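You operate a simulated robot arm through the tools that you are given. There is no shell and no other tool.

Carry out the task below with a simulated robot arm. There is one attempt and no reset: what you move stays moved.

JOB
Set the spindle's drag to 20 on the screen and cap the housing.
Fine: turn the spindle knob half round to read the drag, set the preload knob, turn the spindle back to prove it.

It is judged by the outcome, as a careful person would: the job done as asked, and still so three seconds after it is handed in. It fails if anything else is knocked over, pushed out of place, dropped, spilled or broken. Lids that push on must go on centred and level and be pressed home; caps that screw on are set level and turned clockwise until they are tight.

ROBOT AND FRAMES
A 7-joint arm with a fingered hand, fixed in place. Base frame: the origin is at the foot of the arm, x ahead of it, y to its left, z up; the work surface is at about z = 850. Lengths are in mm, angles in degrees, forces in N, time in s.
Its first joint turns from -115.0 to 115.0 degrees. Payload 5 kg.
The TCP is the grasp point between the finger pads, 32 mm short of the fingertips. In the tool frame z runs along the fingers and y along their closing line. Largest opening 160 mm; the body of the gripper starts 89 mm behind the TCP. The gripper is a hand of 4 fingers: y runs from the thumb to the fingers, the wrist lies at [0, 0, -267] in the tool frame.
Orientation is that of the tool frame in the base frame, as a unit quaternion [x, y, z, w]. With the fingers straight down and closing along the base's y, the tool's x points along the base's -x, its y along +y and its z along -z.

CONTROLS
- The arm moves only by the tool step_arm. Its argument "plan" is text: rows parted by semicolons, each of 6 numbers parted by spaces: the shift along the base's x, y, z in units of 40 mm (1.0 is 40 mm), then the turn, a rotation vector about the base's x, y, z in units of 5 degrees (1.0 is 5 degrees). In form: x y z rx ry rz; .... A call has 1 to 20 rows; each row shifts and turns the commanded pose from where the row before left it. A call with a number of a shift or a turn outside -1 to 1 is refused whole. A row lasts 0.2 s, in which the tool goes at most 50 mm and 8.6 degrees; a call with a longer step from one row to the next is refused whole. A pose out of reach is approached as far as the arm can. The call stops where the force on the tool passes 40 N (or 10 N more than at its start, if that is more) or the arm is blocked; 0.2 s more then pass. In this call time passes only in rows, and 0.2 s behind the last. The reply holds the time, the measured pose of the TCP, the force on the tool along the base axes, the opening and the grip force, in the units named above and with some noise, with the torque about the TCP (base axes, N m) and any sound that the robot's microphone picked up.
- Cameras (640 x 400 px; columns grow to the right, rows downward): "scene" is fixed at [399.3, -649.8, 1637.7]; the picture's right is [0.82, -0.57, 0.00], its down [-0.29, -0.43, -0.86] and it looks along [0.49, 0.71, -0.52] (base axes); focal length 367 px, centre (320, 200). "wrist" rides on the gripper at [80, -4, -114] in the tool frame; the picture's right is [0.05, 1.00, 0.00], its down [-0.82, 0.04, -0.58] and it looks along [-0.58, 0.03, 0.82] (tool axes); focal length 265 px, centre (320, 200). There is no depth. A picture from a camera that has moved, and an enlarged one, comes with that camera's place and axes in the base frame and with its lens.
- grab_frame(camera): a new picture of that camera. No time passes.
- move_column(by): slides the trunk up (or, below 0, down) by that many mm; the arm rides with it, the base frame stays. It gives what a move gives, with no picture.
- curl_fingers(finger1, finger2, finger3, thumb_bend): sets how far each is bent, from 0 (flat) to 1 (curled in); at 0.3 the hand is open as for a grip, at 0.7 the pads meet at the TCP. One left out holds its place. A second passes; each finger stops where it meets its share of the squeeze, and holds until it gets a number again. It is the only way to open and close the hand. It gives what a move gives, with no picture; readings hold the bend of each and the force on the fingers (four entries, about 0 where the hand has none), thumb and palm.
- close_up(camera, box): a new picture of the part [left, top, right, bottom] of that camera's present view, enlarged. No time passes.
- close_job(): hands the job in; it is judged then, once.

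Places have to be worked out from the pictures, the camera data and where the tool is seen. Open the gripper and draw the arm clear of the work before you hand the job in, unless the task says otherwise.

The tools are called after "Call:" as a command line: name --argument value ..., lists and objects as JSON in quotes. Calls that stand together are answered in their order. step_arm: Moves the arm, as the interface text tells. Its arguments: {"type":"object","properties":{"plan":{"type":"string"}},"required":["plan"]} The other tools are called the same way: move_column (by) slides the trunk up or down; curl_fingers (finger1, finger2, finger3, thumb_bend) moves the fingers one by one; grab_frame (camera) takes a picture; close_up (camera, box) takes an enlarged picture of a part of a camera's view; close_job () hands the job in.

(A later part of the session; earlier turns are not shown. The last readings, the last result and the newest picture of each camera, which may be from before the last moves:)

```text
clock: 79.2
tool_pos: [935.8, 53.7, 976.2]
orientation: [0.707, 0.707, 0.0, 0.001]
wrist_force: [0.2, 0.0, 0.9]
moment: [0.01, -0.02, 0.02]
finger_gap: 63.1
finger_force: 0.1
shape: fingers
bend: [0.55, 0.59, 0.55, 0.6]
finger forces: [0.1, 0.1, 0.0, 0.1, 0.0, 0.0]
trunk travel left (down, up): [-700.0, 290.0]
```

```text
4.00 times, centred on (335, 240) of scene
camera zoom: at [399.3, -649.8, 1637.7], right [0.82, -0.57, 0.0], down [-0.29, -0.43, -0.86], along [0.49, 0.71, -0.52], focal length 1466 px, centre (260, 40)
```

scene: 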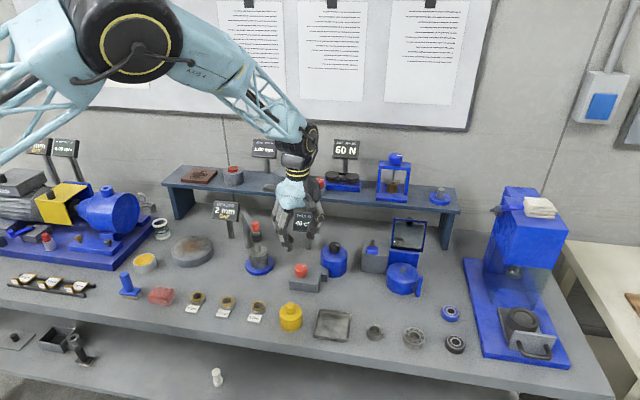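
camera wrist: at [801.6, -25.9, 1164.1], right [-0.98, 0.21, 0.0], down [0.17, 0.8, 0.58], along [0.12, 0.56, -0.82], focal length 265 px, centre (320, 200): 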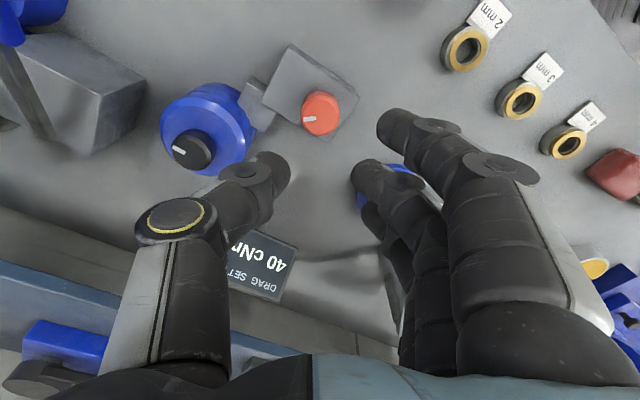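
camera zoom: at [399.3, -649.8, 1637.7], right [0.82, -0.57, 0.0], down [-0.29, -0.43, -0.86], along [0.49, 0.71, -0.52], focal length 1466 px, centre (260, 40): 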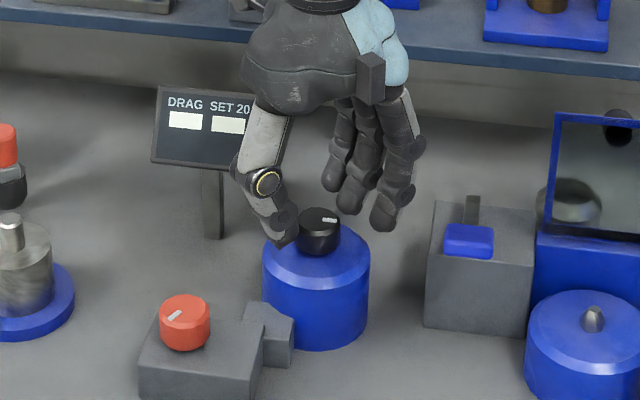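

Centred again. I'll descend 16 mm, grip, and make the counter-clockwise half turn.

Call:
step_arm --plan "0 0 -0.2 0 0 0; 0 0 -0.21 0 0 0"

Call:
curl_fingers --finger2 0.7 --thumb_bend 0.7

Call:
step_arm --plan "0 0 0 0 0 1; 0 0 0 0 0 1; 0 0 0 0 0 1; 0 0 0 0 0 1; 0 0 0 0 0 1; 0 0 0 0 0 1; 0 0 0 0 0 1; 0 0 0 0 0 1; 0 0 0 0 0 1; 0 0 0 0 0 1; 0 0 0 0 0 1; 0 0 0 0 0 1; 0 0 0 0 0 1; 0 0 0 0 0 1; 0 0 0 0 0 1; 0 0 0 0 0 1; 0 0 0 0 0 1; 0 0 0 0 0 1"

Call:
close_up --camera "wrist" --box '[220, 50, 420, 230]'

Call:
step_arm --plan "0 0 0 0 0 1; 0 0 0 0 0 1; 0 0 0 0 0 1; 0 0 0 0 0 1; 0 0 0 0 0 1; 0 0 0 0 0 1; 0 0 0 0 0 1; 0 0 0 0 0 1; 0 0 0 0 0 1; 0 0 0 0 0 1; 0 0 0 0 0 1; 0 0 0 0 0 1; 0 0 0 0 0 1; 0 0 0 0 0 1; 0 0 0 0 0 1; 0 0 0 0 0 1; 0 0 0 0 0 1; 0 0 0 0 0 1; 0 0 0 0 0 0.6"

Call:
grab_frame --camera "wrist"

Call:
close_up --camera "scene" --box '[285, 190, 385, 290]'

```text
clock: 79.8
tool_pos: [936.1, 51.8, 958.8]
orientation: [0.707, 0.707, 0.001, 0.0]
wrist_force: [0.2, 0.5, -1.2]
moment: [-0.04, 0.01, 0.0]
finger_gap: 63.1
finger_force: 0.0
shape: fingers
bend: [0.55, 0.59, 0.55, 0.6]
finger forces: [0.0, 0.0, 0.0, 0.0, 0.1, 0.1]
trunk travel left (down, up): [-700.0, 290.0]
```

```text
clock: 80.8
tool_pos: [935.8, 51.0, 958.6]
orientation: [0.707, 0.707, -0.001, -0.001]
wrist_force: [-4.8, -0.4, -6.2]
moment: [0.0, 0.02, -0.02]
finger_gap: 58.3
finger_force: 10.1
shape: fingers
bend: [0.55, 0.62, 0.55, 0.66]
finger forces: [0.1, 8.0, 0.0, 0.0, 12.4, 0.0]
trunk travel left (down, up): [-700.0, 290.0]
```

```text
clock: 84.6
tool_pos: [937.8, 52.5, 958.9]
orientation: [0.0, 1.0, 0.0, 0.0]
wrist_force: [-2.3, -0.5, -6.3]
moment: [0.07, 0.07, -0.01]
finger_gap: 58.2
finger_force: 9.1
shape: fingers
bend: [0.55, 0.62, 0.55, 0.66]
finger forces: [0.0, 9.2, 0.0, 0.1, 10.5, 0.0]
trunk travel left (down, up): [-700.0, 290.0]
```

```text
2.22 times, centred on (320, 140) of wrist
camera zoom: at [858.4, 47.5, 1072.6], right [-0.05, 1.0, 0.0], down [0.82, 0.04, 0.58], along [0.58, 0.03, -0.82], focal length 590 px, centre (320, 333)
```

zoom: 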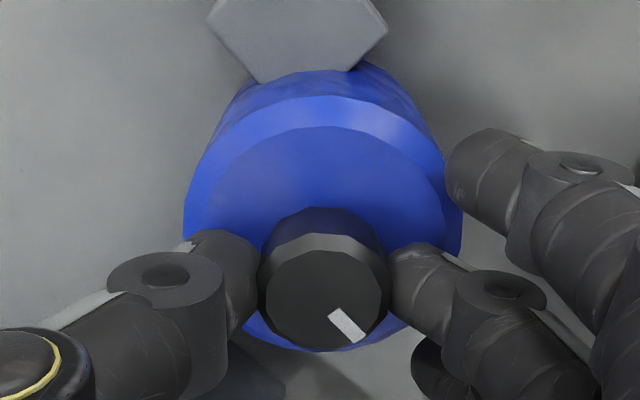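

```text
clock: 88.6
tool_pos: [937.4, 52.9, 958.6]
orientation: [0.726, -0.688, -0.001, 0.001]
wrist_force: [3.7, 4.5, -4.4]
moment: [0.1, -0.06, -0.02]
finger_gap: 58.3
finger_force: 10.1
shape: fingers
bend: [0.55, 0.63, 0.55, 0.66]
finger forces: [0.1, 8.4, 0.0, 0.0, 12.2, 0.1]
trunk travel left (down, up): [-700.0, 290.0]
```

```text
taken
camera wrist: at [947.4, -27.3, 1072.5], right [-0.99, -0.11, 0.0], down [-0.09, 0.81, 0.58], along [-0.06, 0.57, -0.82], focal length 265 px, centre (320, 200)
```

wrist: 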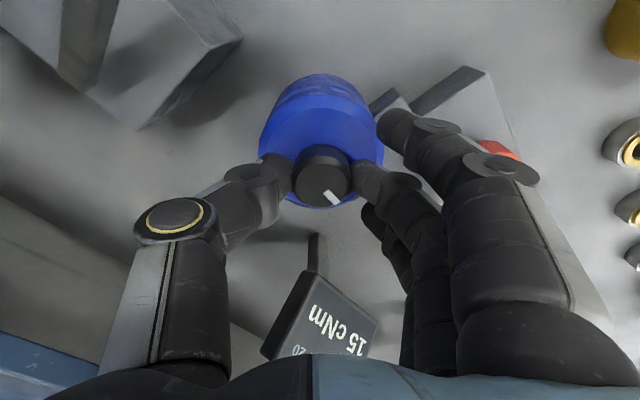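

```text
4.00 times, centred on (335, 240) of scene
camera zoom: at [399.3, -649.8, 1637.7], right [0.82, -0.57, 0.0], down [-0.29, -0.43, -0.86], along [0.49, 0.71, -0.52], focal length 1466 px, centre (260, 40)
```

zoom: 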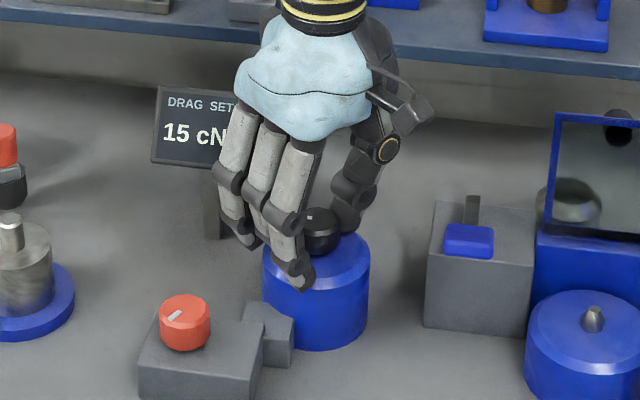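

It reads 15 cNm. The net change of −120° from the start took it from 35 to 15, which is 6° per cNm, so 30° back counter-clockwise should give 20. I'll release and go to the red knob at yaw 55°.

Call:
curl_fingers --finger2 0.6 --thumb_bend 0.61

Call:
step_arm --plan "0 0 0.4 0 0 0; 0 0 0.6 0 0 0; -0.37 0 0 0 0 -0.95; -0.37 0 0 0 0 -0.95; -0.37 0 0 0 0 -0.95; -0.37 0 0 0 0 -0.95; -0.38 0 0 0 0 -0.95; -0.38 0 0 0 0 -0.95; -0.38 0 0 0 0 -0.95; -0.4 0.02 0 0 0 -0.95; 0 0 -0.6 0 0 0; 0 0 -0.6 0 0 0"

Call:
close_up --camera "wrist" --box '[220, 50, 420, 230]'

Call:
close_up --camera "scene" --box '[260, 200, 340, 300]'

```text
clock: 89.6
tool_pos: [937.3, 51.1, 959.6]
orientation: [0.726, -0.688, 0.0, -0.001]
wrist_force: [-0.3, 0.1, 0.1]
moment: [0.0, -0.04, -0.03]
finger_gap: 61.1
finger_force: 0.1
shape: fingers
bend: [0.55, 0.6, 0.55, 0.61]
finger forces: [0.0, 0.1, 0.0, 0.0, 0.0, 0.0]
trunk travel left (down, up): [-700.0, 290.0]
```

```text
clock: 92.2
tool_pos: [818.2, 53.3, 950.3]
orientation: [-0.462, 0.887, -0.001, 0.0]
wrist_force: [0.4, -0.3, 0.2]
moment: [-0.02, 0.01, -0.02]
finger_gap: 61.1
finger_force: 0.1
shape: fingers
bend: [0.55, 0.6, 0.55, 0.61]
finger forces: [0.0, 0.1, 0.0, 0.1, 0.0, 0.1]
trunk travel left (down, up): [-700.0, 290.0]
```

```text
2.22 times, centred on (320, 140) of wrist
camera zoom: at [775.4, -16.0, 1064.1], right [-0.85, 0.53, 0.0], down [0.43, 0.69, 0.58], along [0.31, 0.49, -0.82], focal length 590 px, centre (320, 333)
```

zoom: 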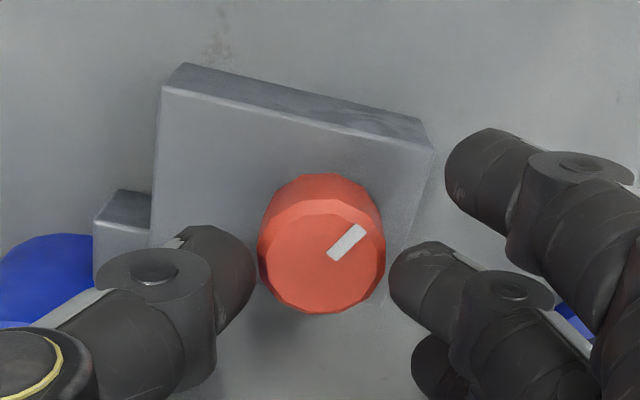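

```text
4.00 times, centred on (300, 250) of scene
camera zoom: at [399.3, -649.8, 1637.7], right [0.82, -0.57, 0.0], down [-0.29, -0.43, -0.86], along [0.49, 0.71, -0.52], focal length 1466 px, centre (400, 0)
```

zoom: 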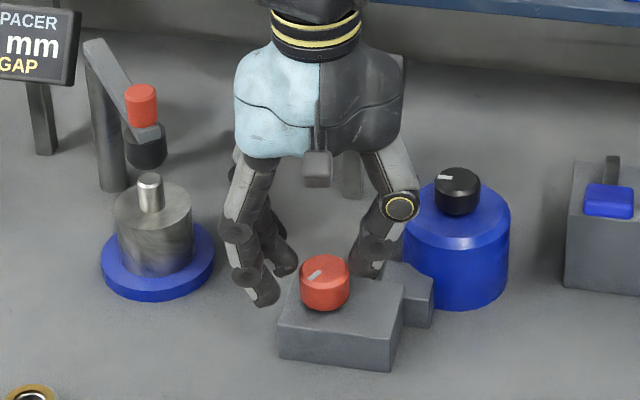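

Centred on the red knob. I'll descend 18.5 mm, grip, and turn 30° counter-clockwise.

Call:
step_arm --plan "0 0 -0.25 0 0 0; 0 0 -0.21 0 0 0"

Call:
curl_fingers --finger2 0.7 --thumb_bend 0.7

Call:
close_up --camera "wrist" --box '[220, 50, 420, 230]'

Call:
step_arm --plan "0 0 0 0 0 1; 0 0 0 0 0 1; 0 0 0 0 0 1; 0 0 0 0 0 1; 0 0 0 0 0 1; 0 0 0 0 0 1"

Call:
close_up --camera "wrist" --box '[220, 50, 420, 230]'

```text
clock: 92.8
tool_pos: [817.2, 52.6, 933.7]
orientation: [-0.462, 0.887, 0.0, 0.001]
wrist_force: [0.6, -1.2, 0.8]
moment: [-0.06, -0.03, -0.02]
finger_gap: 61.4
finger_force: 0.2
shape: fingers
bend: [0.55, 0.6, 0.55, 0.61]
finger forces: [0.0, 0.0, 0.0, 0.0, 0.9, 0.1]
trunk travel left (down, up): [-700.0, 290.0]
```

```text
clock: 93.8
tool_pos: [816.1, 51.9, 932.1]
orientation: [-0.461, 0.887, 0.0, 0.0]
wrist_force: [4.1, -3.0, -6.5]
moment: [-0.03, -0.05, 0.0]
finger_gap: 59.4
finger_force: 10.9
shape: fingers
bend: [0.55, 0.62, 0.55, 0.65]
finger forces: [0.0, 8.7, 0.0, 0.1, 13.7, 0.1]
trunk travel left (down, up): [-700.0, 290.0]
```

```text
2.22 times, centred on (320, 140) of wrist
camera zoom: at [775.1, -16.6, 1045.7], right [-0.85, 0.53, 0.0], down [0.43, 0.69, 0.58], along [0.31, 0.49, -0.82], focal length 590 px, centre (320, 333)
```

zoom: 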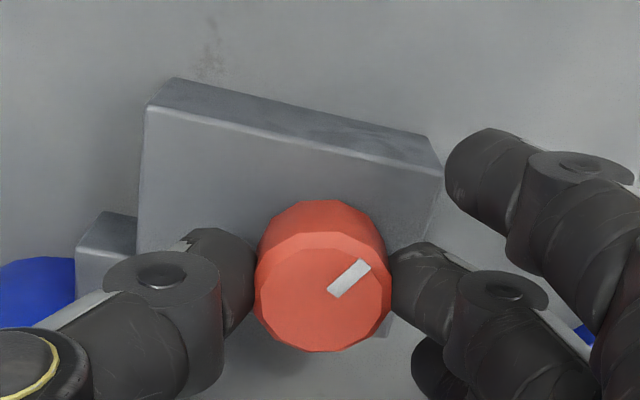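

```text
clock: 95.2
tool_pos: [816.8, 53.0, 931.8]
orientation: [-0.675, 0.738, 0.001, -0.001]
wrist_force: [5.5, -6.2, -7.9]
moment: [-0.15, -0.06, -0.05]
finger_gap: 59.7
finger_force: 10.8
shape: fingers
bend: [0.55, 0.62, 0.55, 0.65]
finger forces: [0.1, 7.8, 0.1, 0.0, 13.7, 0.0]
trunk travel left (down, up): [-700.0, 290.0]
```

```text
2.22 times, centred on (320, 140) of wrist
camera zoom: at [815.1, -28.4, 1045.9], right [-1.0, 0.04, 0.0], down [0.03, 0.82, 0.58], along [0.02, 0.58, -0.82], focal length 590 px, centre (320, 333)
```

zoom: 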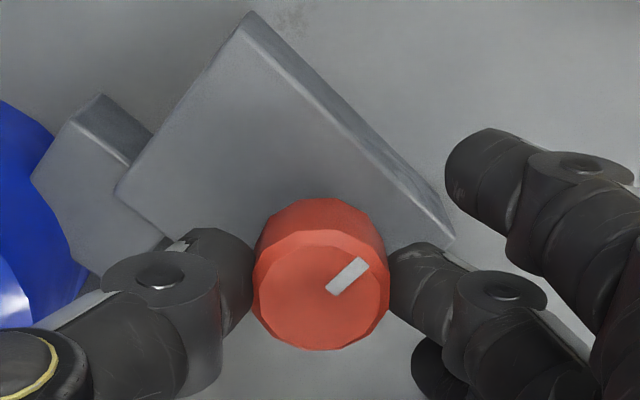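

The knob followed by 30°. I'll release, return to the spindle knob at yaw 90°, and get ready for the clockwise return stroke to prove the setting.

Call:
curl_fingers --finger2 0.59 --thumb_bend 0.6

Call:
step_arm --plan "0 0 0.4 0 0 0; 0 0 0.7 0 0 0; 0 0 0.7 0 0 0; 0.75 0.01 0 0 0 0.5; 0.75 0 0 0 0 0.5; 0.75 0 0 0 0 0; 0.75 0 0 0 0 0; 0 0 -0.4 0 0 0; 0 0 -0.3 0 0 0"

Call:
close_up --camera "wrist" --box '[220, 50, 420, 230]'

Call:
close_up --camera "scene" --box '[285, 190, 385, 290]'

```text
clock: 96.2
tool_pos: [815.2, 53.3, 933.5]
orientation: [-0.676, 0.737, 0.0, 0.0]
wrist_force: [-0.1, -0.3, 0.0]
moment: [-0.04, -0.03, -0.01]
finger_gap: 63.0
finger_force: 0.0
shape: fingers
bend: [0.55, 0.59, 0.55, 0.6]
finger forces: [0.0, 0.0, 0.1, 0.0, 0.1, 0.0]
trunk travel left (down, up): [-700.0, 290.0]
```

```text
clock: 98.2
tool_pos: [937.6, 54.5, 975.7]
orientation: [-0.707, 0.707, 0.0, 0.0]
wrist_force: [0.5, -0.6, -0.5]
moment: [0.04, 0.01, -0.01]
finger_gap: 62.8
finger_force: 0.1
shape: fingers
bend: [0.55, 0.59, 0.55, 0.6]
finger forces: [0.0, 0.0, 0.0, 0.0, 0.0, 0.0]
trunk travel left (down, up): [-700.0, 290.0]
```

```text
2.22 times, centred on (320, 140) of wrist
camera zoom: at [942.8, -26.5, 1090.4], right [-1.0, -0.05, 0.0], down [-0.04, 0.82, 0.58], along [-0.03, 0.58, -0.82], focal length 590 px, centre (320, 333)
```

zoom: 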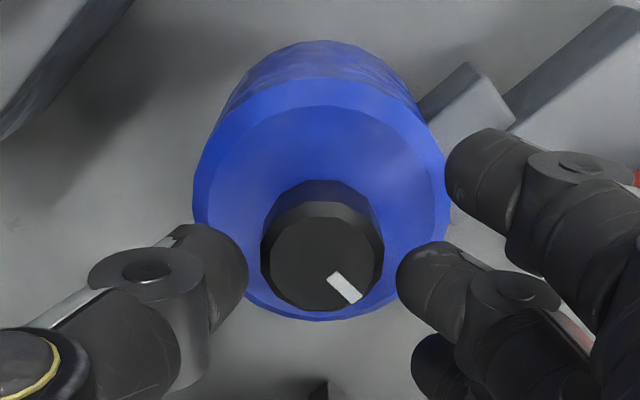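

```text
4.00 times, centred on (335, 240) of scene
camera zoom: at [399.3, -649.8, 1637.7], right [0.82, -0.57, 0.0], down [-0.29, -0.43, -0.86], along [0.49, 0.71, -0.52], focal length 1466 px, centre (260, 40)
```

zoom: 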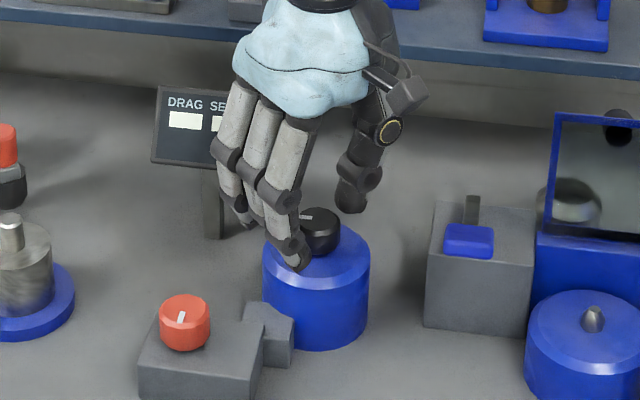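

The hand is centred over the spindle knob and the screen is blank, waiting for a measurement. I'll descend, grip and turn it clockwise a half turn back.

Call:
step_arm --plan "0 0 -0.2 0 0 0; 0 0 -0.21 0 0 0"

Call:
curl_fingers --finger2 0.7 --thumb_bend 0.7

Call:
step_arm --plan "0 0 0 0 0 -1; 0 0 0 0 0 -1; 0 0 0 0 0 -1; 0 0 0 0 0 -1; 0 0 0 0 0 -1; 0 0 0 0 0 -1; 0 0 0 0 0 -1; 0 0 0 0 0 -1; 0 0 0 0 0 -1; 0 0 0 0 0 -1; 0 0 0 0 0 -1; 0 0 0 0 0 -1; 0 0 0 0 0 -1; 0 0 0 0 0 -1; 0 0 0 0 0 -1; 0 0 0 0 0 -1; 0 0 0 0 0 -1; 0 0 0 0 0 -1"

Call:
step_arm --plan "0 0 0 0 0 -1; 0 0 0 0 0 -1; 0 0 0 0 0 -1; 0 0 0 0 0 -1; 0 0 0 0 0 -1; 0 0 0 0 0 -1; 0 0 0 0 0 -1; 0 0 0 0 0 -1; 0 0 0 0 0 -1; 0 0 0 0 0 -1; 0 0 0 0 0 -1; 0 0 0 0 0 -1; 0 0 0 0 0 -1; 0 0 0 0 0 -1; 0 0 0 0 0 -1; 0 0 0 0 0 -1; 0 0 0 0 0 -1; 0 0 0 0 0 -1; 0 0 0 0 0 -0.6"

Call:
grab_frame --camera "wrist"

Call:
close_up --camera "scene" --box '[285, 190, 385, 290]'

```text
clock: 98.8
tool_pos: [938.0, 53.7, 960.7]
orientation: [0.708, -0.707, 0.0, 0.0]
wrist_force: [0.4, -0.2, -0.1]
moment: [0.02, 0.01, 0.03]
finger_gap: 62.8
finger_force: 0.1
shape: fingers
bend: [0.55, 0.59, 0.55, 0.6]
finger forces: [0.0, 0.1, 0.0, 0.0, 0.0, 0.0]
trunk travel left (down, up): [-700.0, 290.0]
```

```text
clock: 99.8
tool_pos: [936.8, 52.6, 960.7]
orientation: [-0.707, 0.707, 0.0, 0.0]
wrist_force: [3.2, -0.9, -5.7]
moment: [0.01, 0.0, 0.02]
finger_gap: 58.5
finger_force: 10.7
shape: fingers
bend: [0.55, 0.63, 0.55, 0.66]
finger forces: [0.0, 8.4, 0.1, 0.0, 12.7, 0.1]
trunk travel left (down, up): [-700.0, 290.0]
```

```text
clock: 103.6
tool_pos: [937.1, 52.8, 960.5]
orientation: [0.0, 1.0, 0.0, 0.0]
wrist_force: [8.0, -4.2, -5.6]
moment: [-0.01, -0.2, 0.01]
finger_gap: 58.8
finger_force: 10.9
shape: fingers
bend: [0.55, 0.63, 0.55, 0.66]
finger forces: [0.0, 8.6, 0.1, 0.0, 12.0, 0.0]
trunk travel left (down, up): [-700.0, 290.0]
```

```text
clock: 107.6
tool_pos: [937.3, 54.4, 959.8]
orientation: [0.726, 0.688, 0.0, -0.001]
wrist_force: [-1.7, -6.8, -4.2]
moment: [-0.15, -0.05, 0.04]
finger_gap: 58.4
finger_force: 10.2
shape: fingers
bend: [0.55, 0.63, 0.55, 0.66]
finger forces: [0.0, 9.6, 0.0, 0.0, 11.2, 0.0]
trunk travel left (down, up): [-700.0, 290.0]
```

```text
taken
camera wrist: at [937.8, 133.2, 1073.8], right [1.0, 0.0, 0.0], down [0.0, -0.82, 0.58], along [0.0, -0.58, -0.82], focal length 265 px, centre (320, 200)
```

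wrist: 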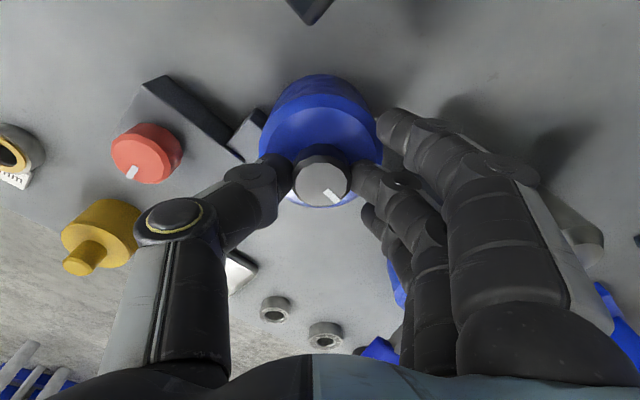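

```text
4.00 times, centred on (335, 240) of scene
camera zoom: at [399.3, -649.8, 1637.7], right [0.82, -0.57, 0.0], down [-0.29, -0.43, -0.86], along [0.49, 0.71, -0.52], focal length 1466 px, centre (260, 40)
```

zoom: 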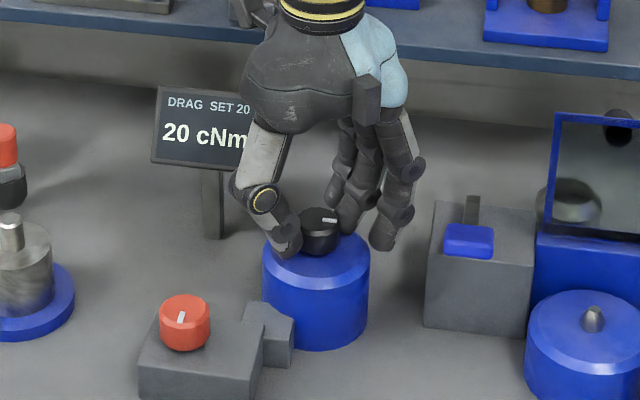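

The screen proves 20 cNm. The drag is set, so I'll release the spindle knob, lift straight up, and travel to above the yellow cap at roughly (719, −55) with the wrist back at yaw 0.

Call:
curl_fingers --finger2 0.6 --thumb_bend 0.61

Call:
step_arm --plan "0 0 0.4 0 0 0; 0 0 0.7 0 0 0; 0 0 0.8 0 0 0; 0 0 0.8 0 0 0"

Call:
step_arm --plan "-0.3 -0.15 0 0 0 0.98; -0.3 -0.15 0 0 0 0.98; -0.3 -0.15 0 0 0 0.98; -0.3 -0.15 0 0 0 0.98; -0.3 -0.15 0 0 0 0.98; -0.3 -0.15 0 0 0 0.98; -0.3 -0.15 0 0 0 0.98; -0.3 -0.15 0 0 0 0.98; -0.3 -0.15 0 0 0 0.98; -0.3 -0.15 0 0 0 0.98; -0.3 -0.15 0 0 0 0.98; -0.3 -0.15 0 0 0 0.98; -0.3 -0.15 0 0 0 0.98; -0.3 -0.15 0 0 0 0.98; -0.3 -0.15 0 0 0 0.98; -0.3 -0.15 0 0 0 0.98; -0.3 -0.15 0 0 0 0.98; -0.3 -0.15 0 0 0 0.98; 0 0 0 0 0 0.96"

Call:
grab_frame --camera "wrist"

Call:
grab_frame --camera "scene"

```text
clock: 108.6
tool_pos: [936.1, 54.2, 960.4]
orientation: [0.725, 0.689, 0.0, 0.001]
wrist_force: [1.0, -1.1, -0.3]
moment: [0.0, -0.03, 0.0]
finger_gap: 61.2
finger_force: 0.0
shape: fingers
bend: [0.55, 0.6, 0.55, 0.61]
finger forces: [0.0, 0.1, 0.0, 0.0, 0.0, 0.0]
trunk travel left (down, up): [-700.0, 290.0]
```

```text
clock: 109.6
tool_pos: [934.6, 54.1, 1069.5]
orientation: [0.725, 0.688, 0.0, 0.0]
wrist_force: [-0.4, -1.2, -0.8]
moment: [0.02, 0.01, -0.03]
finger_gap: 61.2
finger_force: 0.1
shape: fingers
bend: [0.55, 0.6, 0.55, 0.61]
finger forces: [0.1, 0.0, 0.1, 0.0, 0.0, 0.1]
trunk travel left (down, up): [-700.0, 290.0]
```

```text
clock: 113.6
tool_pos: [719.5, -55.8, 1068.3]
orientation: [0.0, 1.0, 0.0, 0.0]
wrist_force: [-0.3, 0.5, 0.3]
moment: [0.01, -0.01, 0.0]
finger_gap: 61.4
finger_force: 0.1
shape: fingers
bend: [0.55, 0.6, 0.55, 0.61]
finger forces: [0.1, 0.0, 0.0, 0.1, 0.0, 0.0]
trunk travel left (down, up): [-700.0, 290.0]
```

```text
taken
camera wrist: at [641.0, -59.9, 1182.3], right [-0.05, 1.0, 0.0], down [0.82, 0.04, 0.58], along [0.58, 0.03, -0.82], focal length 265 px, centre (320, 200)
```

wrist: 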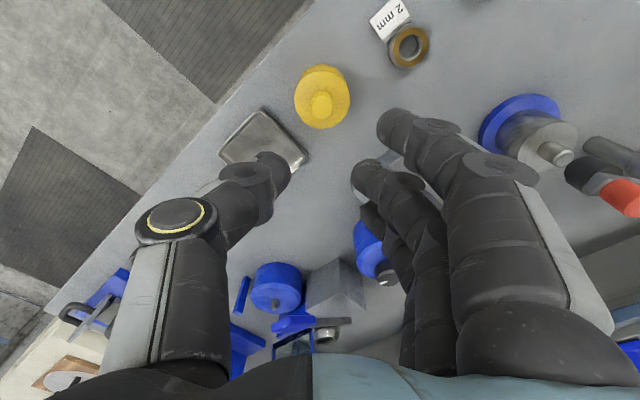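

```text
taken
```

scene: 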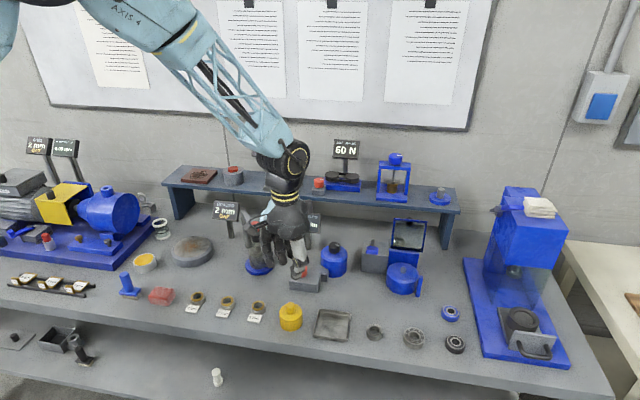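

Above the cap now. I'll enlarge the cap in the wrist view for its centre and check the DRAG screen still reads 20.

Call:
close_up --camera "wrist" --box '[272, 47, 372, 147]'

Call:
close_up --camera "scene" --box '[265, 200, 365, 340]'

```text
4.00 times, centred on (322, 97) of wrist
camera zoom: at [641.0, -59.9, 1182.3], right [-0.05, 1.0, 0.0], down [0.82, 0.04, 0.58], along [0.58, 0.03, -0.82], focal length 1062 px, centre (312, 612)
```

zoom: 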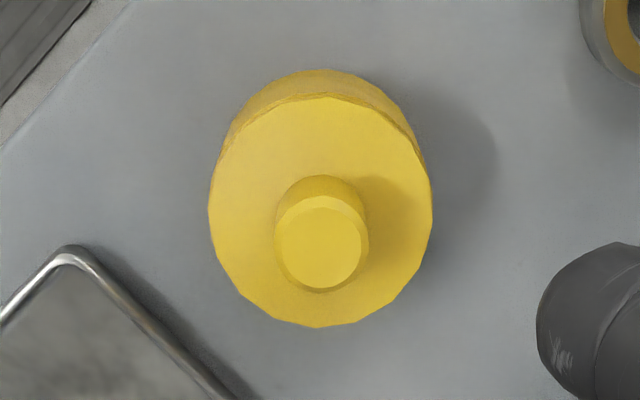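

```text
2.86 times, centred on (315, 270) of scene
camera zoom: at [399.3, -649.8, 1637.7], right [0.82, -0.57, 0.0], down [-0.29, -0.43, -0.86], along [0.49, 0.71, -0.52], focal length 1047 px, centre (334, 0)
```

zoom: 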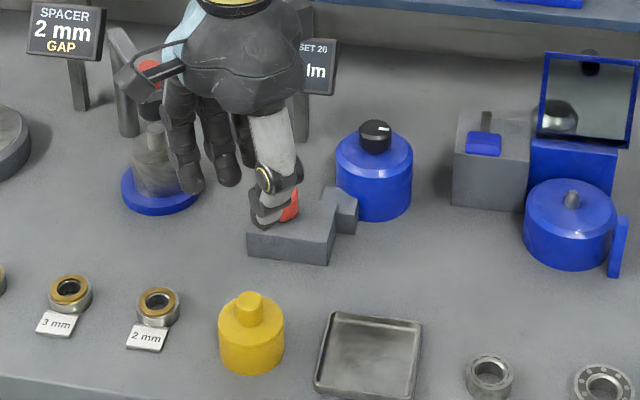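

The cap centre is about (718.6, −53.8), with its disc near z 890 and stem top near z 915. I'll centre over it and descend to TCP z ≈ 952, then check.

Call:
step_arm --plan "-0.06 0.05 -0.7 0 0 0; 0 0 -0.7 0 0 0; 0 0 -0.7 0 0 0; 0 0 -0.6 0 0 0; 0 0 -0.2 0 0 0"

Call:
close_up --camera "wrist" --box '[220, 50, 420, 230]'

Call:
close_up --camera "scene" --box '[250, 240, 350, 340]'

```text
clock: 114.8
tool_pos: [718.3, -52.0, 953.4]
orientation: [0.0, 1.0, 0.0, 0.0]
wrist_force: [0.0, 0.2, 0.1]
moment: [-0.01, -0.01, -0.01]
finger_gap: 61.2
finger_force: 0.2
shape: fingers
bend: [0.55, 0.6, 0.55, 0.61]
finger forces: [0.0, 0.1, 0.0, 0.0, 0.1, 0.1]
trunk travel left (down, up): [-700.0, 290.0]
```

```text
2.22 times, centred on (320, 140) of wrist
camera zoom: at [640.1, -55.8, 1066.3], right [-0.05, 1.0, 0.0], down [0.82, 0.04, 0.58], along [0.58, 0.03, -0.82], focal length 590 px, centre (320, 333)
```

zoom: 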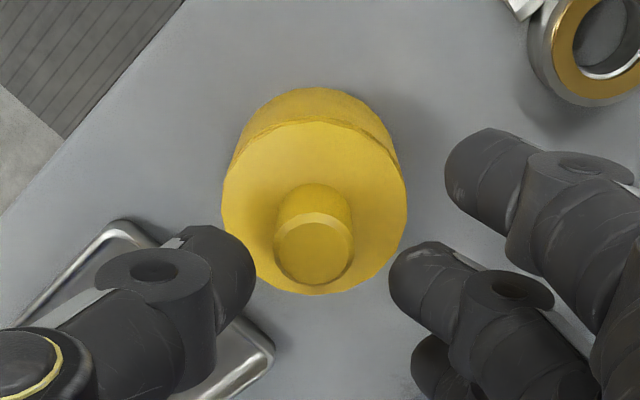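

```text
4.00 times, centred on (300, 290) of scene
camera zoom: at [399.3, -649.8, 1637.7], right [0.82, -0.57, 0.0], down [-0.29, -0.43, -0.86], along [0.49, 0.71, -0.52], focal length 1466 px, centre (400, -160)
```

zoom: 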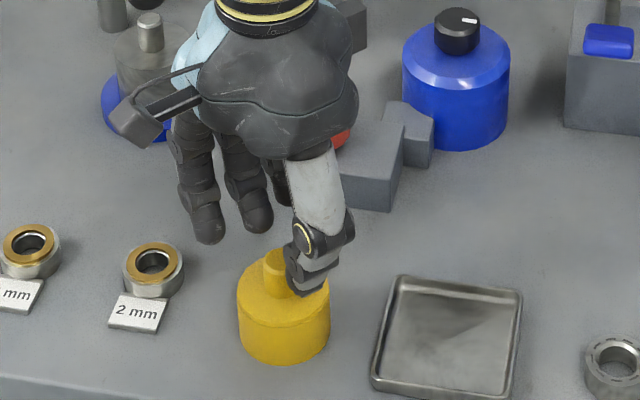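

The stem sits about 2 mm towards −y of the pinch centre. I'll correct by (−1.5, −2) mm and descend 19 mm, then squeeze the stem.

Call:
step_arm --plan "-0.037 -0.05 -0.1 0 0 0; 0 0 -0.2 0 0 0; 0 0 -0.17 0 0 0"

Call:
close_up --camera "wrist" --box '[220, 50, 420, 230]'

Call:
close_up --camera "scene" --box '[260, 270, 330, 340]'

```text
clock: 115.6
tool_pos: [717.2, -55.6, 933.8]
orientation: [0.0, 1.0, 0.0, -0.001]
wrist_force: [0.4, -0.3, -0.1]
moment: [-0.03, 0.0, -0.01]
finger_gap: 61.3
finger_force: 0.1
shape: fingers
bend: [0.55, 0.6, 0.55, 0.61]
finger forces: [0.1, 0.1, 0.0, 0.0, 0.0, 0.0]
trunk travel left (down, up): [-700.0, 290.0]
```

```text
2.22 times, centred on (320, 140) of wrist
camera zoom: at [638.3, -59.6, 1047.2], right [-0.05, 1.0, 0.0], down [0.82, 0.04, 0.58], along [0.58, 0.03, -0.82], focal length 590 px, centre (320, 333)
```

zoom: 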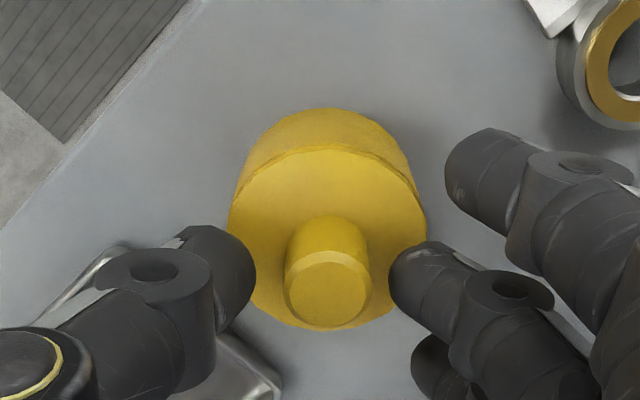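

```text
5.71 times, centred on (295, 305) of scene
camera zoom: at [399.3, -649.8, 1637.7], right [0.82, -0.57, 0.0], down [-0.29, -0.43, -0.86], along [0.49, 0.71, -0.52], focal length 2095 px, centre (463, -400)
```

zoom: 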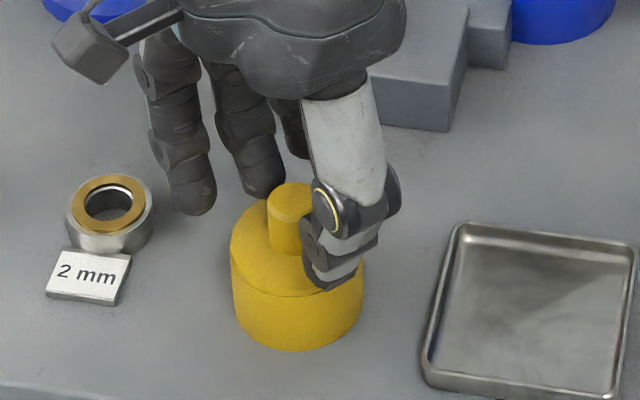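

The stem is now about 1.3 mm to the +y side, so I'll nudge that out and close on it.

Call:
step_arm --plan "0.01 0.033 0 0 0 0"

Call:
curl_fingers --finger2 0.75 --thumb_bend 0.75

Call:
close_up --camera "wrist" --box '[220, 50, 420, 230]'

Call:
close_up --camera "scene" --box '[260, 270, 330, 340]'

```text
clock: 116.0
tool_pos: [717.9, -53.6, 933.9]
orientation: [0.0, 1.0, 0.0, -0.001]
wrist_force: [0.5, 0.4, 0.0]
moment: [-0.04, 0.01, -0.04]
finger_gap: 61.0
finger_force: 0.1
shape: fingers
bend: [0.55, 0.6, 0.55, 0.61]
finger forces: [0.0, 0.0, 0.0, 0.0, 0.0, 0.0]
trunk travel left (down, up): [-700.0, 290.0]
```

```text
clock: 117.0
tool_pos: [717.3, -53.1, 934.8]
orientation: [0.0, 1.0, 0.0, 0.0]
wrist_force: [0.2, 0.3, 1.3]
moment: [0.1, 0.03, -0.03]
finger_gap: 49.6
finger_force: 11.4
shape: fingers
bend: [0.55, 0.65, 0.55, 0.69]
finger forces: [0.0, 11.9, 0.0, 0.0, 11.5, 0.0]
trunk travel left (down, up): [-700.0, 290.0]
```

```text
2.22 times, centred on (320, 140) of wrist
camera zoom: at [638.2, -57.8, 1047.5], right [-0.05, 1.0, 0.0], down [0.82, 0.04, 0.58], along [0.58, 0.03, -0.82], focal length 590 px, centre (320, 333)
```

zoom: 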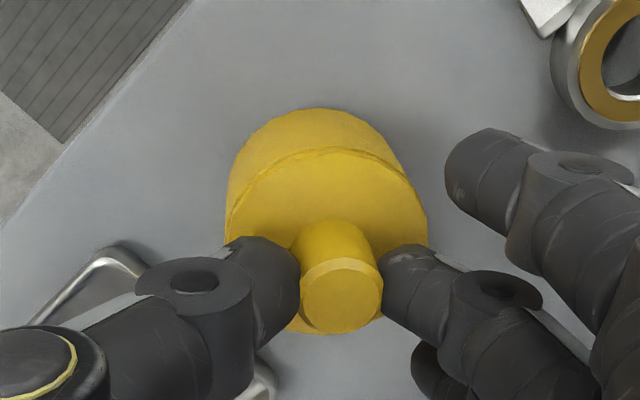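

```text
5.71 times, centred on (295, 305) of scene
camera zoom: at [399.3, -649.8, 1637.7], right [0.82, -0.57, 0.0], down [-0.29, -0.43, -0.86], along [0.49, 0.71, -0.52], focal length 2095 px, centre (463, -400)
```

zoom: 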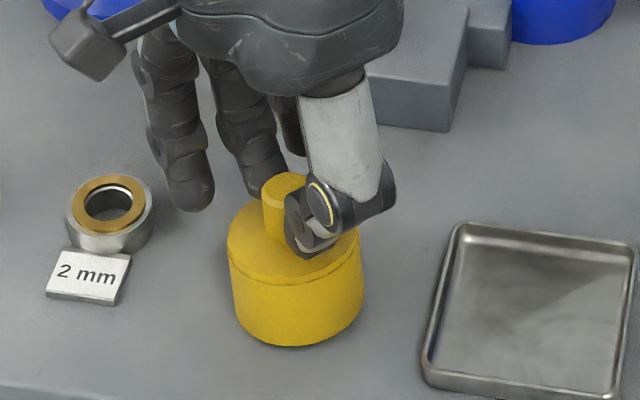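

The thumb pushed the stem about 3 mm towards the fingers and the cap tilted a little. I'll open again so it settles flat, then hold the thumb at the symmetric bend (0.67) and let the finger do the squeezing.

Call:
curl_fingers --finger2 0.6 --thumb_bend 0.6

Call:
close_up --camera "wrist" --box '[220, 50, 420, 230]'

Call:
close_up --camera "scene" --box '[260, 270, 330, 340]'

```text
clock: 118.0
tool_pos: [717.8, -53.4, 933.3]
orientation: [0.0, 1.0, 0.001, 0.0]
wrist_force: [0.6, -0.3, -0.5]
moment: [0.02, 0.01, -0.01]
finger_gap: 62.5
finger_force: 0.1
shape: fingers
bend: [0.55, 0.6, 0.55, 0.6]
finger forces: [0.0, 0.0, 0.0, 0.0, 0.1, 0.0]
trunk travel left (down, up): [-700.0, 290.0]
```

```text
2.22 times, centred on (320, 140) of wrist
camera zoom: at [638.2, -57.9, 1047.4], right [-0.05, 1.0, 0.0], down [0.82, 0.04, 0.58], along [0.58, 0.03, -0.82], focal length 590 px, centre (320, 333)
```

zoom: 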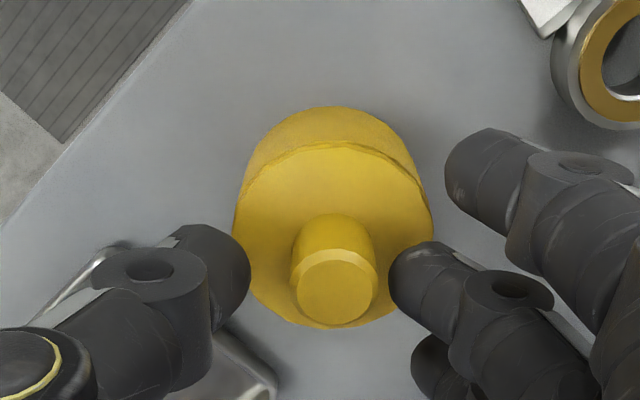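

```text
5.71 times, centred on (295, 305) of scene
camera zoom: at [399.3, -649.8, 1637.7], right [0.82, -0.57, 0.0], down [-0.29, -0.43, -0.86], along [0.49, 0.71, -0.52], focal length 2095 px, centre (463, -400)
```

zoom: 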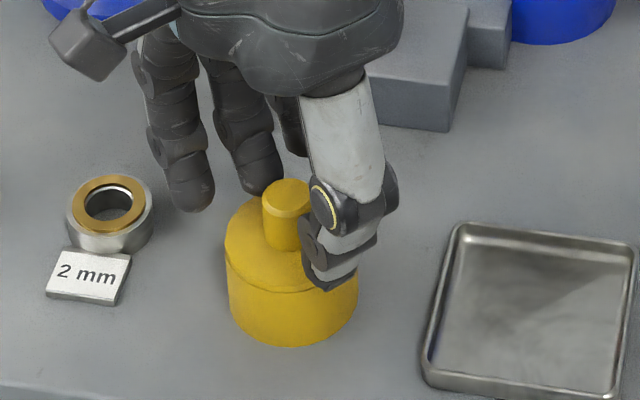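

The cap is flat again but about 3.3 mm to the +y side of the pinch centre. I'll shift the hand there and close with the thumb limited to 0.67.

Call:
step_arm --plan "0.01 0.08 0 0 0 0"

Call:
curl_fingers --finger2 0.75 --thumb_bend 0.67

Call:
close_up --camera "wrist" --box '[220, 50, 420, 230]'

Call:
close_up --camera "scene" --box '[260, 270, 330, 340]'

```text
clock: 118.4
tool_pos: [717.8, -49.5, 935.3]
orientation: [0.0, 1.0, 0.0, 0.0]
wrist_force: [-0.3, 0.1, -0.9]
moment: [-0.01, 0.04, 0.03]
finger_gap: 62.4
finger_force: 0.1
shape: fingers
bend: [0.55, 0.6, 0.55, 0.6]
finger forces: [0.0, 0.1, 0.0, 0.0, 0.0, 0.1]
trunk travel left (down, up): [-700.0, 290.0]
```

```text
clock: 119.4
tool_pos: [717.0, -51.5, 933.2]
orientation: [0.0, 1.0, 0.001, 0.0]
wrist_force: [-0.6, 0.5, 1.8]
moment: [-0.08, 0.02, 0.01]
finger_gap: 56.3
finger_force: 7.6
shape: fingers
bend: [0.55, 0.7, 0.55, 0.66]
finger forces: [0.0, 7.4, 0.1, 0.0, 7.8, 0.0]
trunk travel left (down, up): [-700.0, 290.0]
```

```text
2.22 times, centred on (320, 140) of wrist
camera zoom: at [637.9, -54.6, 1047.4], right [-0.05, 1.0, 0.0], down [0.82, 0.04, 0.58], along [0.58, 0.03, -0.82], focal length 590 px, centre (320, 333)
```

zoom: 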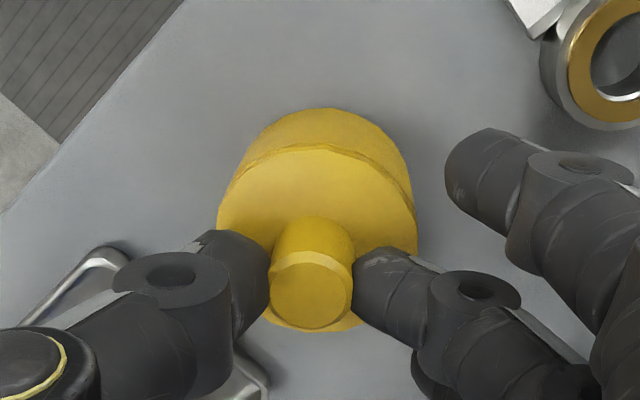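

```text
5.71 times, centred on (295, 305) of scene
camera zoom: at [399.3, -649.8, 1637.7], right [0.82, -0.57, 0.0], down [-0.29, -0.43, -0.86], along [0.49, 0.71, -0.52], focal length 2095 px, centre (463, -400)
```

zoom: 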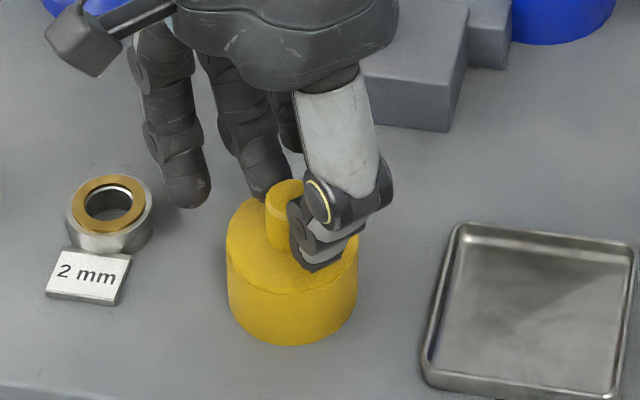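

The cap is now leaning about 3° the other way, with both fingers at about 7.5 N. I'll push the thumb in slightly to straighten it.

Call:
curl_fingers --thumb_bend 0.69

Call:
close_up --camera "wrist" --box '[220, 50, 420, 230]'

Call:
close_up --camera "scene" --box '[260, 270, 330, 340]'

```text
clock: 120.4
tool_pos: [717.3, -50.2, 933.5]
orientation: [0.0, 1.0, -0.001, 0.0]
wrist_force: [-0.6, 0.4, -0.1]
moment: [0.0, -0.02, -0.01]
finger_gap: 55.9
finger_force: 9.6
shape: fingers
bend: [0.55, 0.7, 0.55, 0.67]
finger forces: [0.0, 9.2, 0.1, 0.0, 9.4, 0.0]
trunk travel left (down, up): [-700.0, 290.0]
```

```text
2.22 times, centred on (320, 140) of wrist
camera zoom: at [637.9, -54.6, 1047.3], right [-0.05, 1.0, 0.0], down [0.82, 0.04, 0.58], along [0.58, 0.03, -0.82], focal length 590 px, centre (320, 333)
```

zoom: 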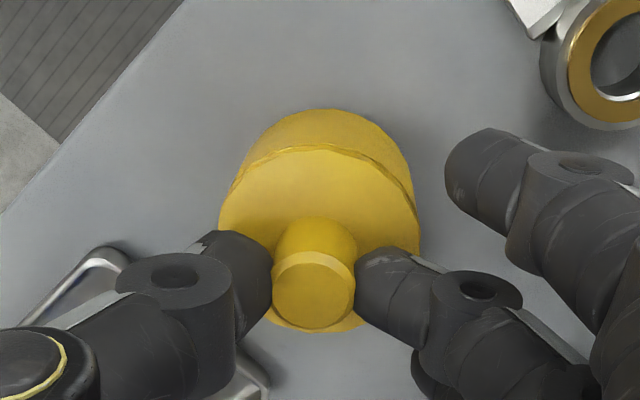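

```text
5.71 times, centred on (295, 305) of scene
camera zoom: at [399.3, -649.8, 1637.7], right [0.82, -0.57, 0.0], down [-0.29, -0.43, -0.86], along [0.49, 0.71, -0.52], focal length 2095 px, centre (463, -400)
```

zoom: 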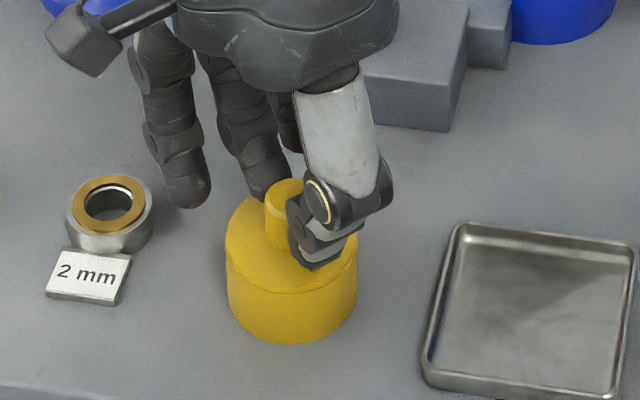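

Both contacts are at about 9 N and the moment is near zero, with only a slight lean left. I'll lift 40 mm and check that the cap comes up cleanly.

Call:
step_arm --plan "0 0 0.2 0 0 0; 0 0 0.4 0 0 0; 0 0 0.4 0 0 0"

Call:
close_up --camera "wrist" --box '[220, 50, 420, 230]'

Call:
close_up --camera "scene" --box '[260, 250, 330, 320]'

```text
clock: 121.2
tool_pos: [716.7, -48.8, 974.8]
orientation: [0.0, 1.0, 0.0, 0.0]
wrist_force: [-0.1, 0.4, -0.3]
moment: [-0.02, -0.03, -0.02]
finger_gap: 55.8
finger_force: 9.3
shape: fingers
bend: [0.55, 0.7, 0.55, 0.67]
finger forces: [0.1, 9.3, 0.1, 0.0, 9.3, 0.0]
trunk travel left (down, up): [-700.0, 290.0]
```

```text
2.22 times, centred on (320, 140) of wrist
camera zoom: at [637.6, -53.8, 1088.3], right [-0.05, 1.0, 0.0], down [0.82, 0.04, 0.58], along [0.58, 0.03, -0.82], focal length 590 px, centre (320, 333)
```

zoom: 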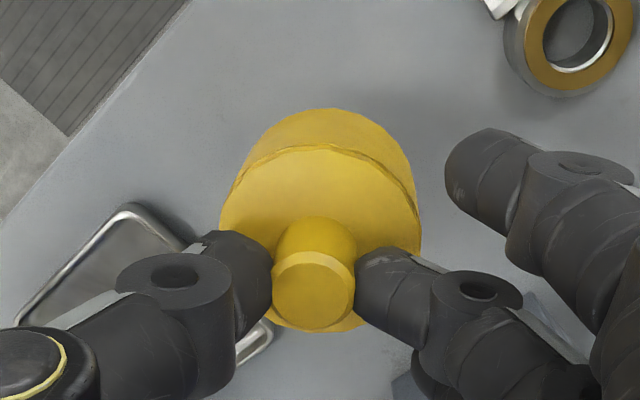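

```text
5.71 times, centred on (295, 285) of scene
camera zoom: at [399.3, -649.8, 1637.7], right [0.82, -0.57, 0.0], down [-0.29, -0.43, -0.86], along [0.49, 0.71, -0.52], focal length 2095 px, centre (463, -286)
```

zoom: 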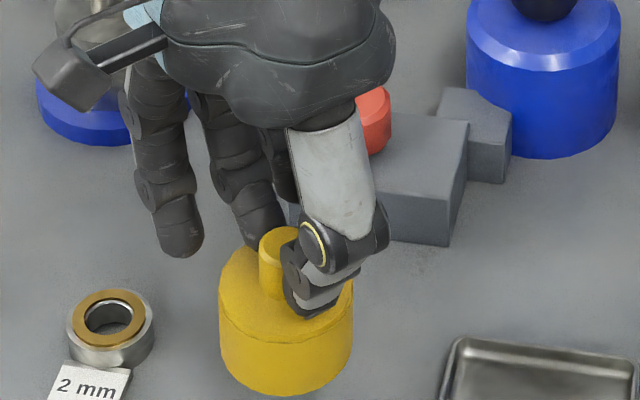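

The cap is up and held steadily. I'll take a tighter picture to judge how level it hangs.

Call:
close_up --camera "scene" --box '[275, 275, 315, 320]'

Call:
close_up --camera "wrist" --box '[280, 90, 370, 205]'

```text
8.89 times, centred on (295, 298) of scene
camera zoom: at [399.3, -649.8, 1637.7], right [0.82, -0.57, 0.0], down [-0.29, -0.43, -0.86], along [0.49, 0.71, -0.52], focal length 3259 px, centre (542, -667)
```

zoom: 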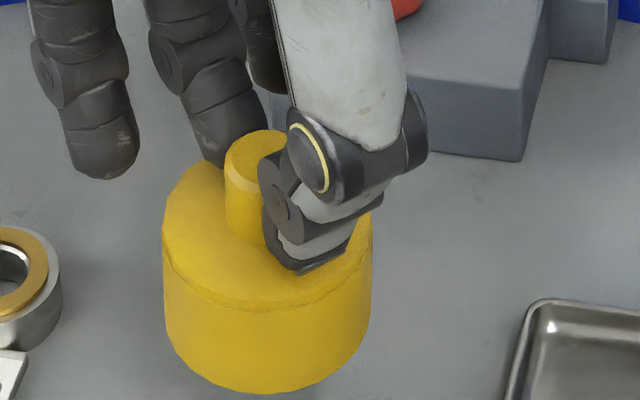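

```text
3.48 times, centred on (325, 148) of wrist
camera zoom: at [637.6, -53.8, 1088.3], right [-0.05, 1.0, 0.0], down [0.82, 0.04, 0.58], along [0.58, 0.03, -0.82], focal length 923 px, centre (303, 383)
```

zoom: 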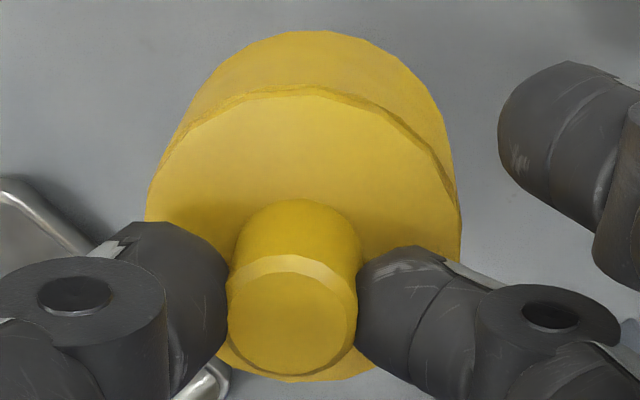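

The cap leans about 3.3° with its top towards −y, so I'll counter-rotate the hand about x by −3.3° while raising it. Then I'll carry it slowly over to the housing at TCP ≈ (938.3, 54.9), well above the knob.

Call:
step_arm --plan "0 0 0.5 -0.33 0 0; 0 0 0.5 -0.33 0 0; 0 0 0.5 0 0 0; 0 0 0.5 0 0 0; 0.46 0.218 0 0 0 0; 0.46 0.218 0 0 0 0; 0.46 0.218 0 0 0 0; 0.46 0.218 0 0 0 0; 0.46 0.218 0 0 0 0; 0.46 0.218 0 0 0 0; 0.46 0.218 0 0 0 0; 0.46 0.218 0 0 0 0; 0.46 0.218 0 0 0 0; 0.46 0.218 0 0 0 0; 0.46 0.218 0 0 0 0; 0.46 0.218 0 0 0 0"

Call:
grab_frame --camera "wrist"

Call:
close_up --camera "scene" --box '[295, 180, 375, 290]'

Call:
close_up --camera "wrist" --box '[270, 60, 380, 205]'

```text
clock: 124.6
tool_pos: [938.4, 54.3, 1054.2]
orientation: [-0.001, 1.0, -0.029, -0.001]
wrist_force: [0.2, 0.4, -0.4]
moment: [-0.02, 0.01, 0.02]
finger_gap: 55.8
finger_force: 9.1
shape: fingers
bend: [0.55, 0.7, 0.55, 0.67]
finger forces: [0.0, 9.2, 0.0, 0.0, 9.3, 0.1]
trunk travel left (down, up): [-700.0, 290.0]
```

```text
taken
camera wrist: at [859.5, 56.9, 1167.6], right [-0.05, 1.0, -0.06], down [0.82, 0.08, 0.57], along [0.58, -0.02, -0.82], focal length 265 px, centre (320, 200)
```

wrist: 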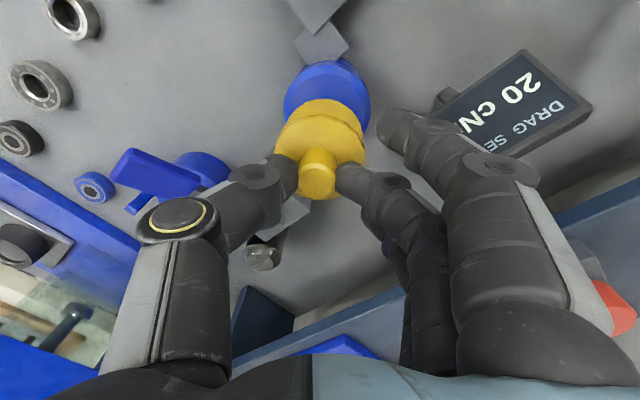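

```text
3.64 times, centred on (335, 235) of scene
camera zoom: at [399.3, -649.8, 1637.7], right [0.82, -0.57, 0.0], down [-0.29, -0.43, -0.86], along [0.49, 0.71, -0.52], focal length 1333 px, centre (266, 73)
```

zoom: 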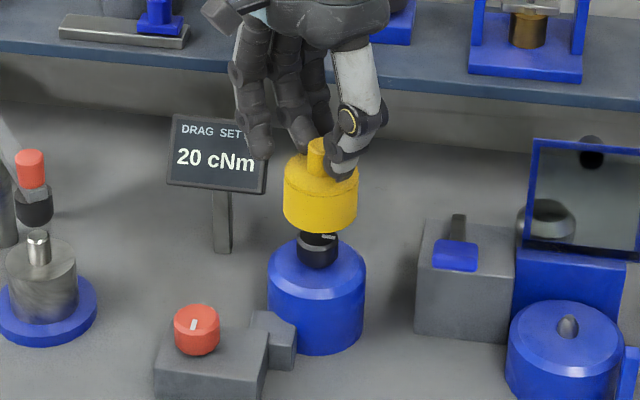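

```text
2.76 times, centred on (325, 132) of wrist
camera zoom: at [859.5, 56.9, 1167.6], right [-0.05, 1.0, -0.06], down [0.82, 0.08, 0.57], along [0.58, -0.02, -0.82], focal length 732 px, centre (306, 386)
```

zoom: 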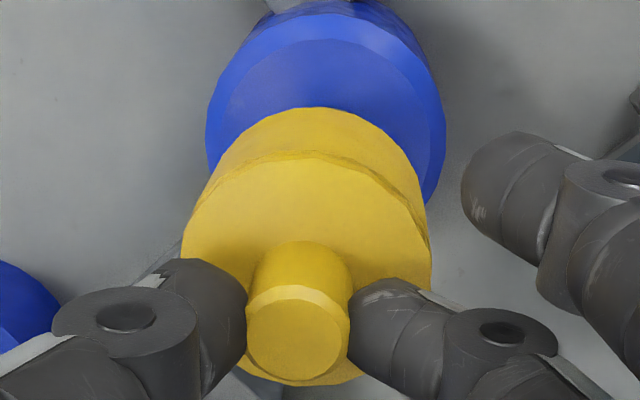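

The cap now hangs level in the wrist view and is nearly over the knob. I'll take a tighter scene picture to compare the cap axis with the housing axis.

Call:
close_up --camera "scene" --box '[310, 210, 360, 280]'

```text
5.71 times, centred on (335, 245) of scene
camera zoom: at [399.3, -649.8, 1637.7], right [0.82, -0.57, 0.0], down [-0.29, -0.43, -0.86], along [0.49, 0.71, -0.52], focal length 2095 px, centre (234, -57)
```

zoom: 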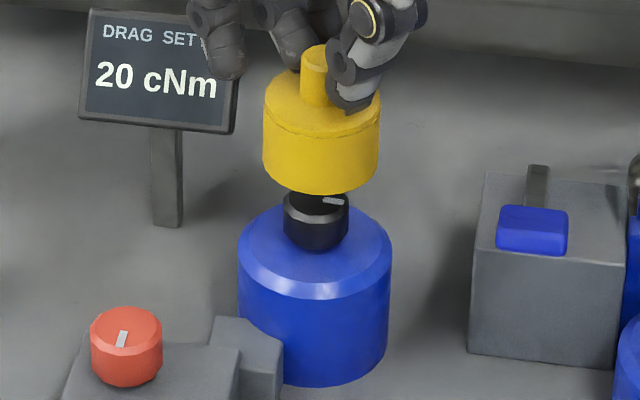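

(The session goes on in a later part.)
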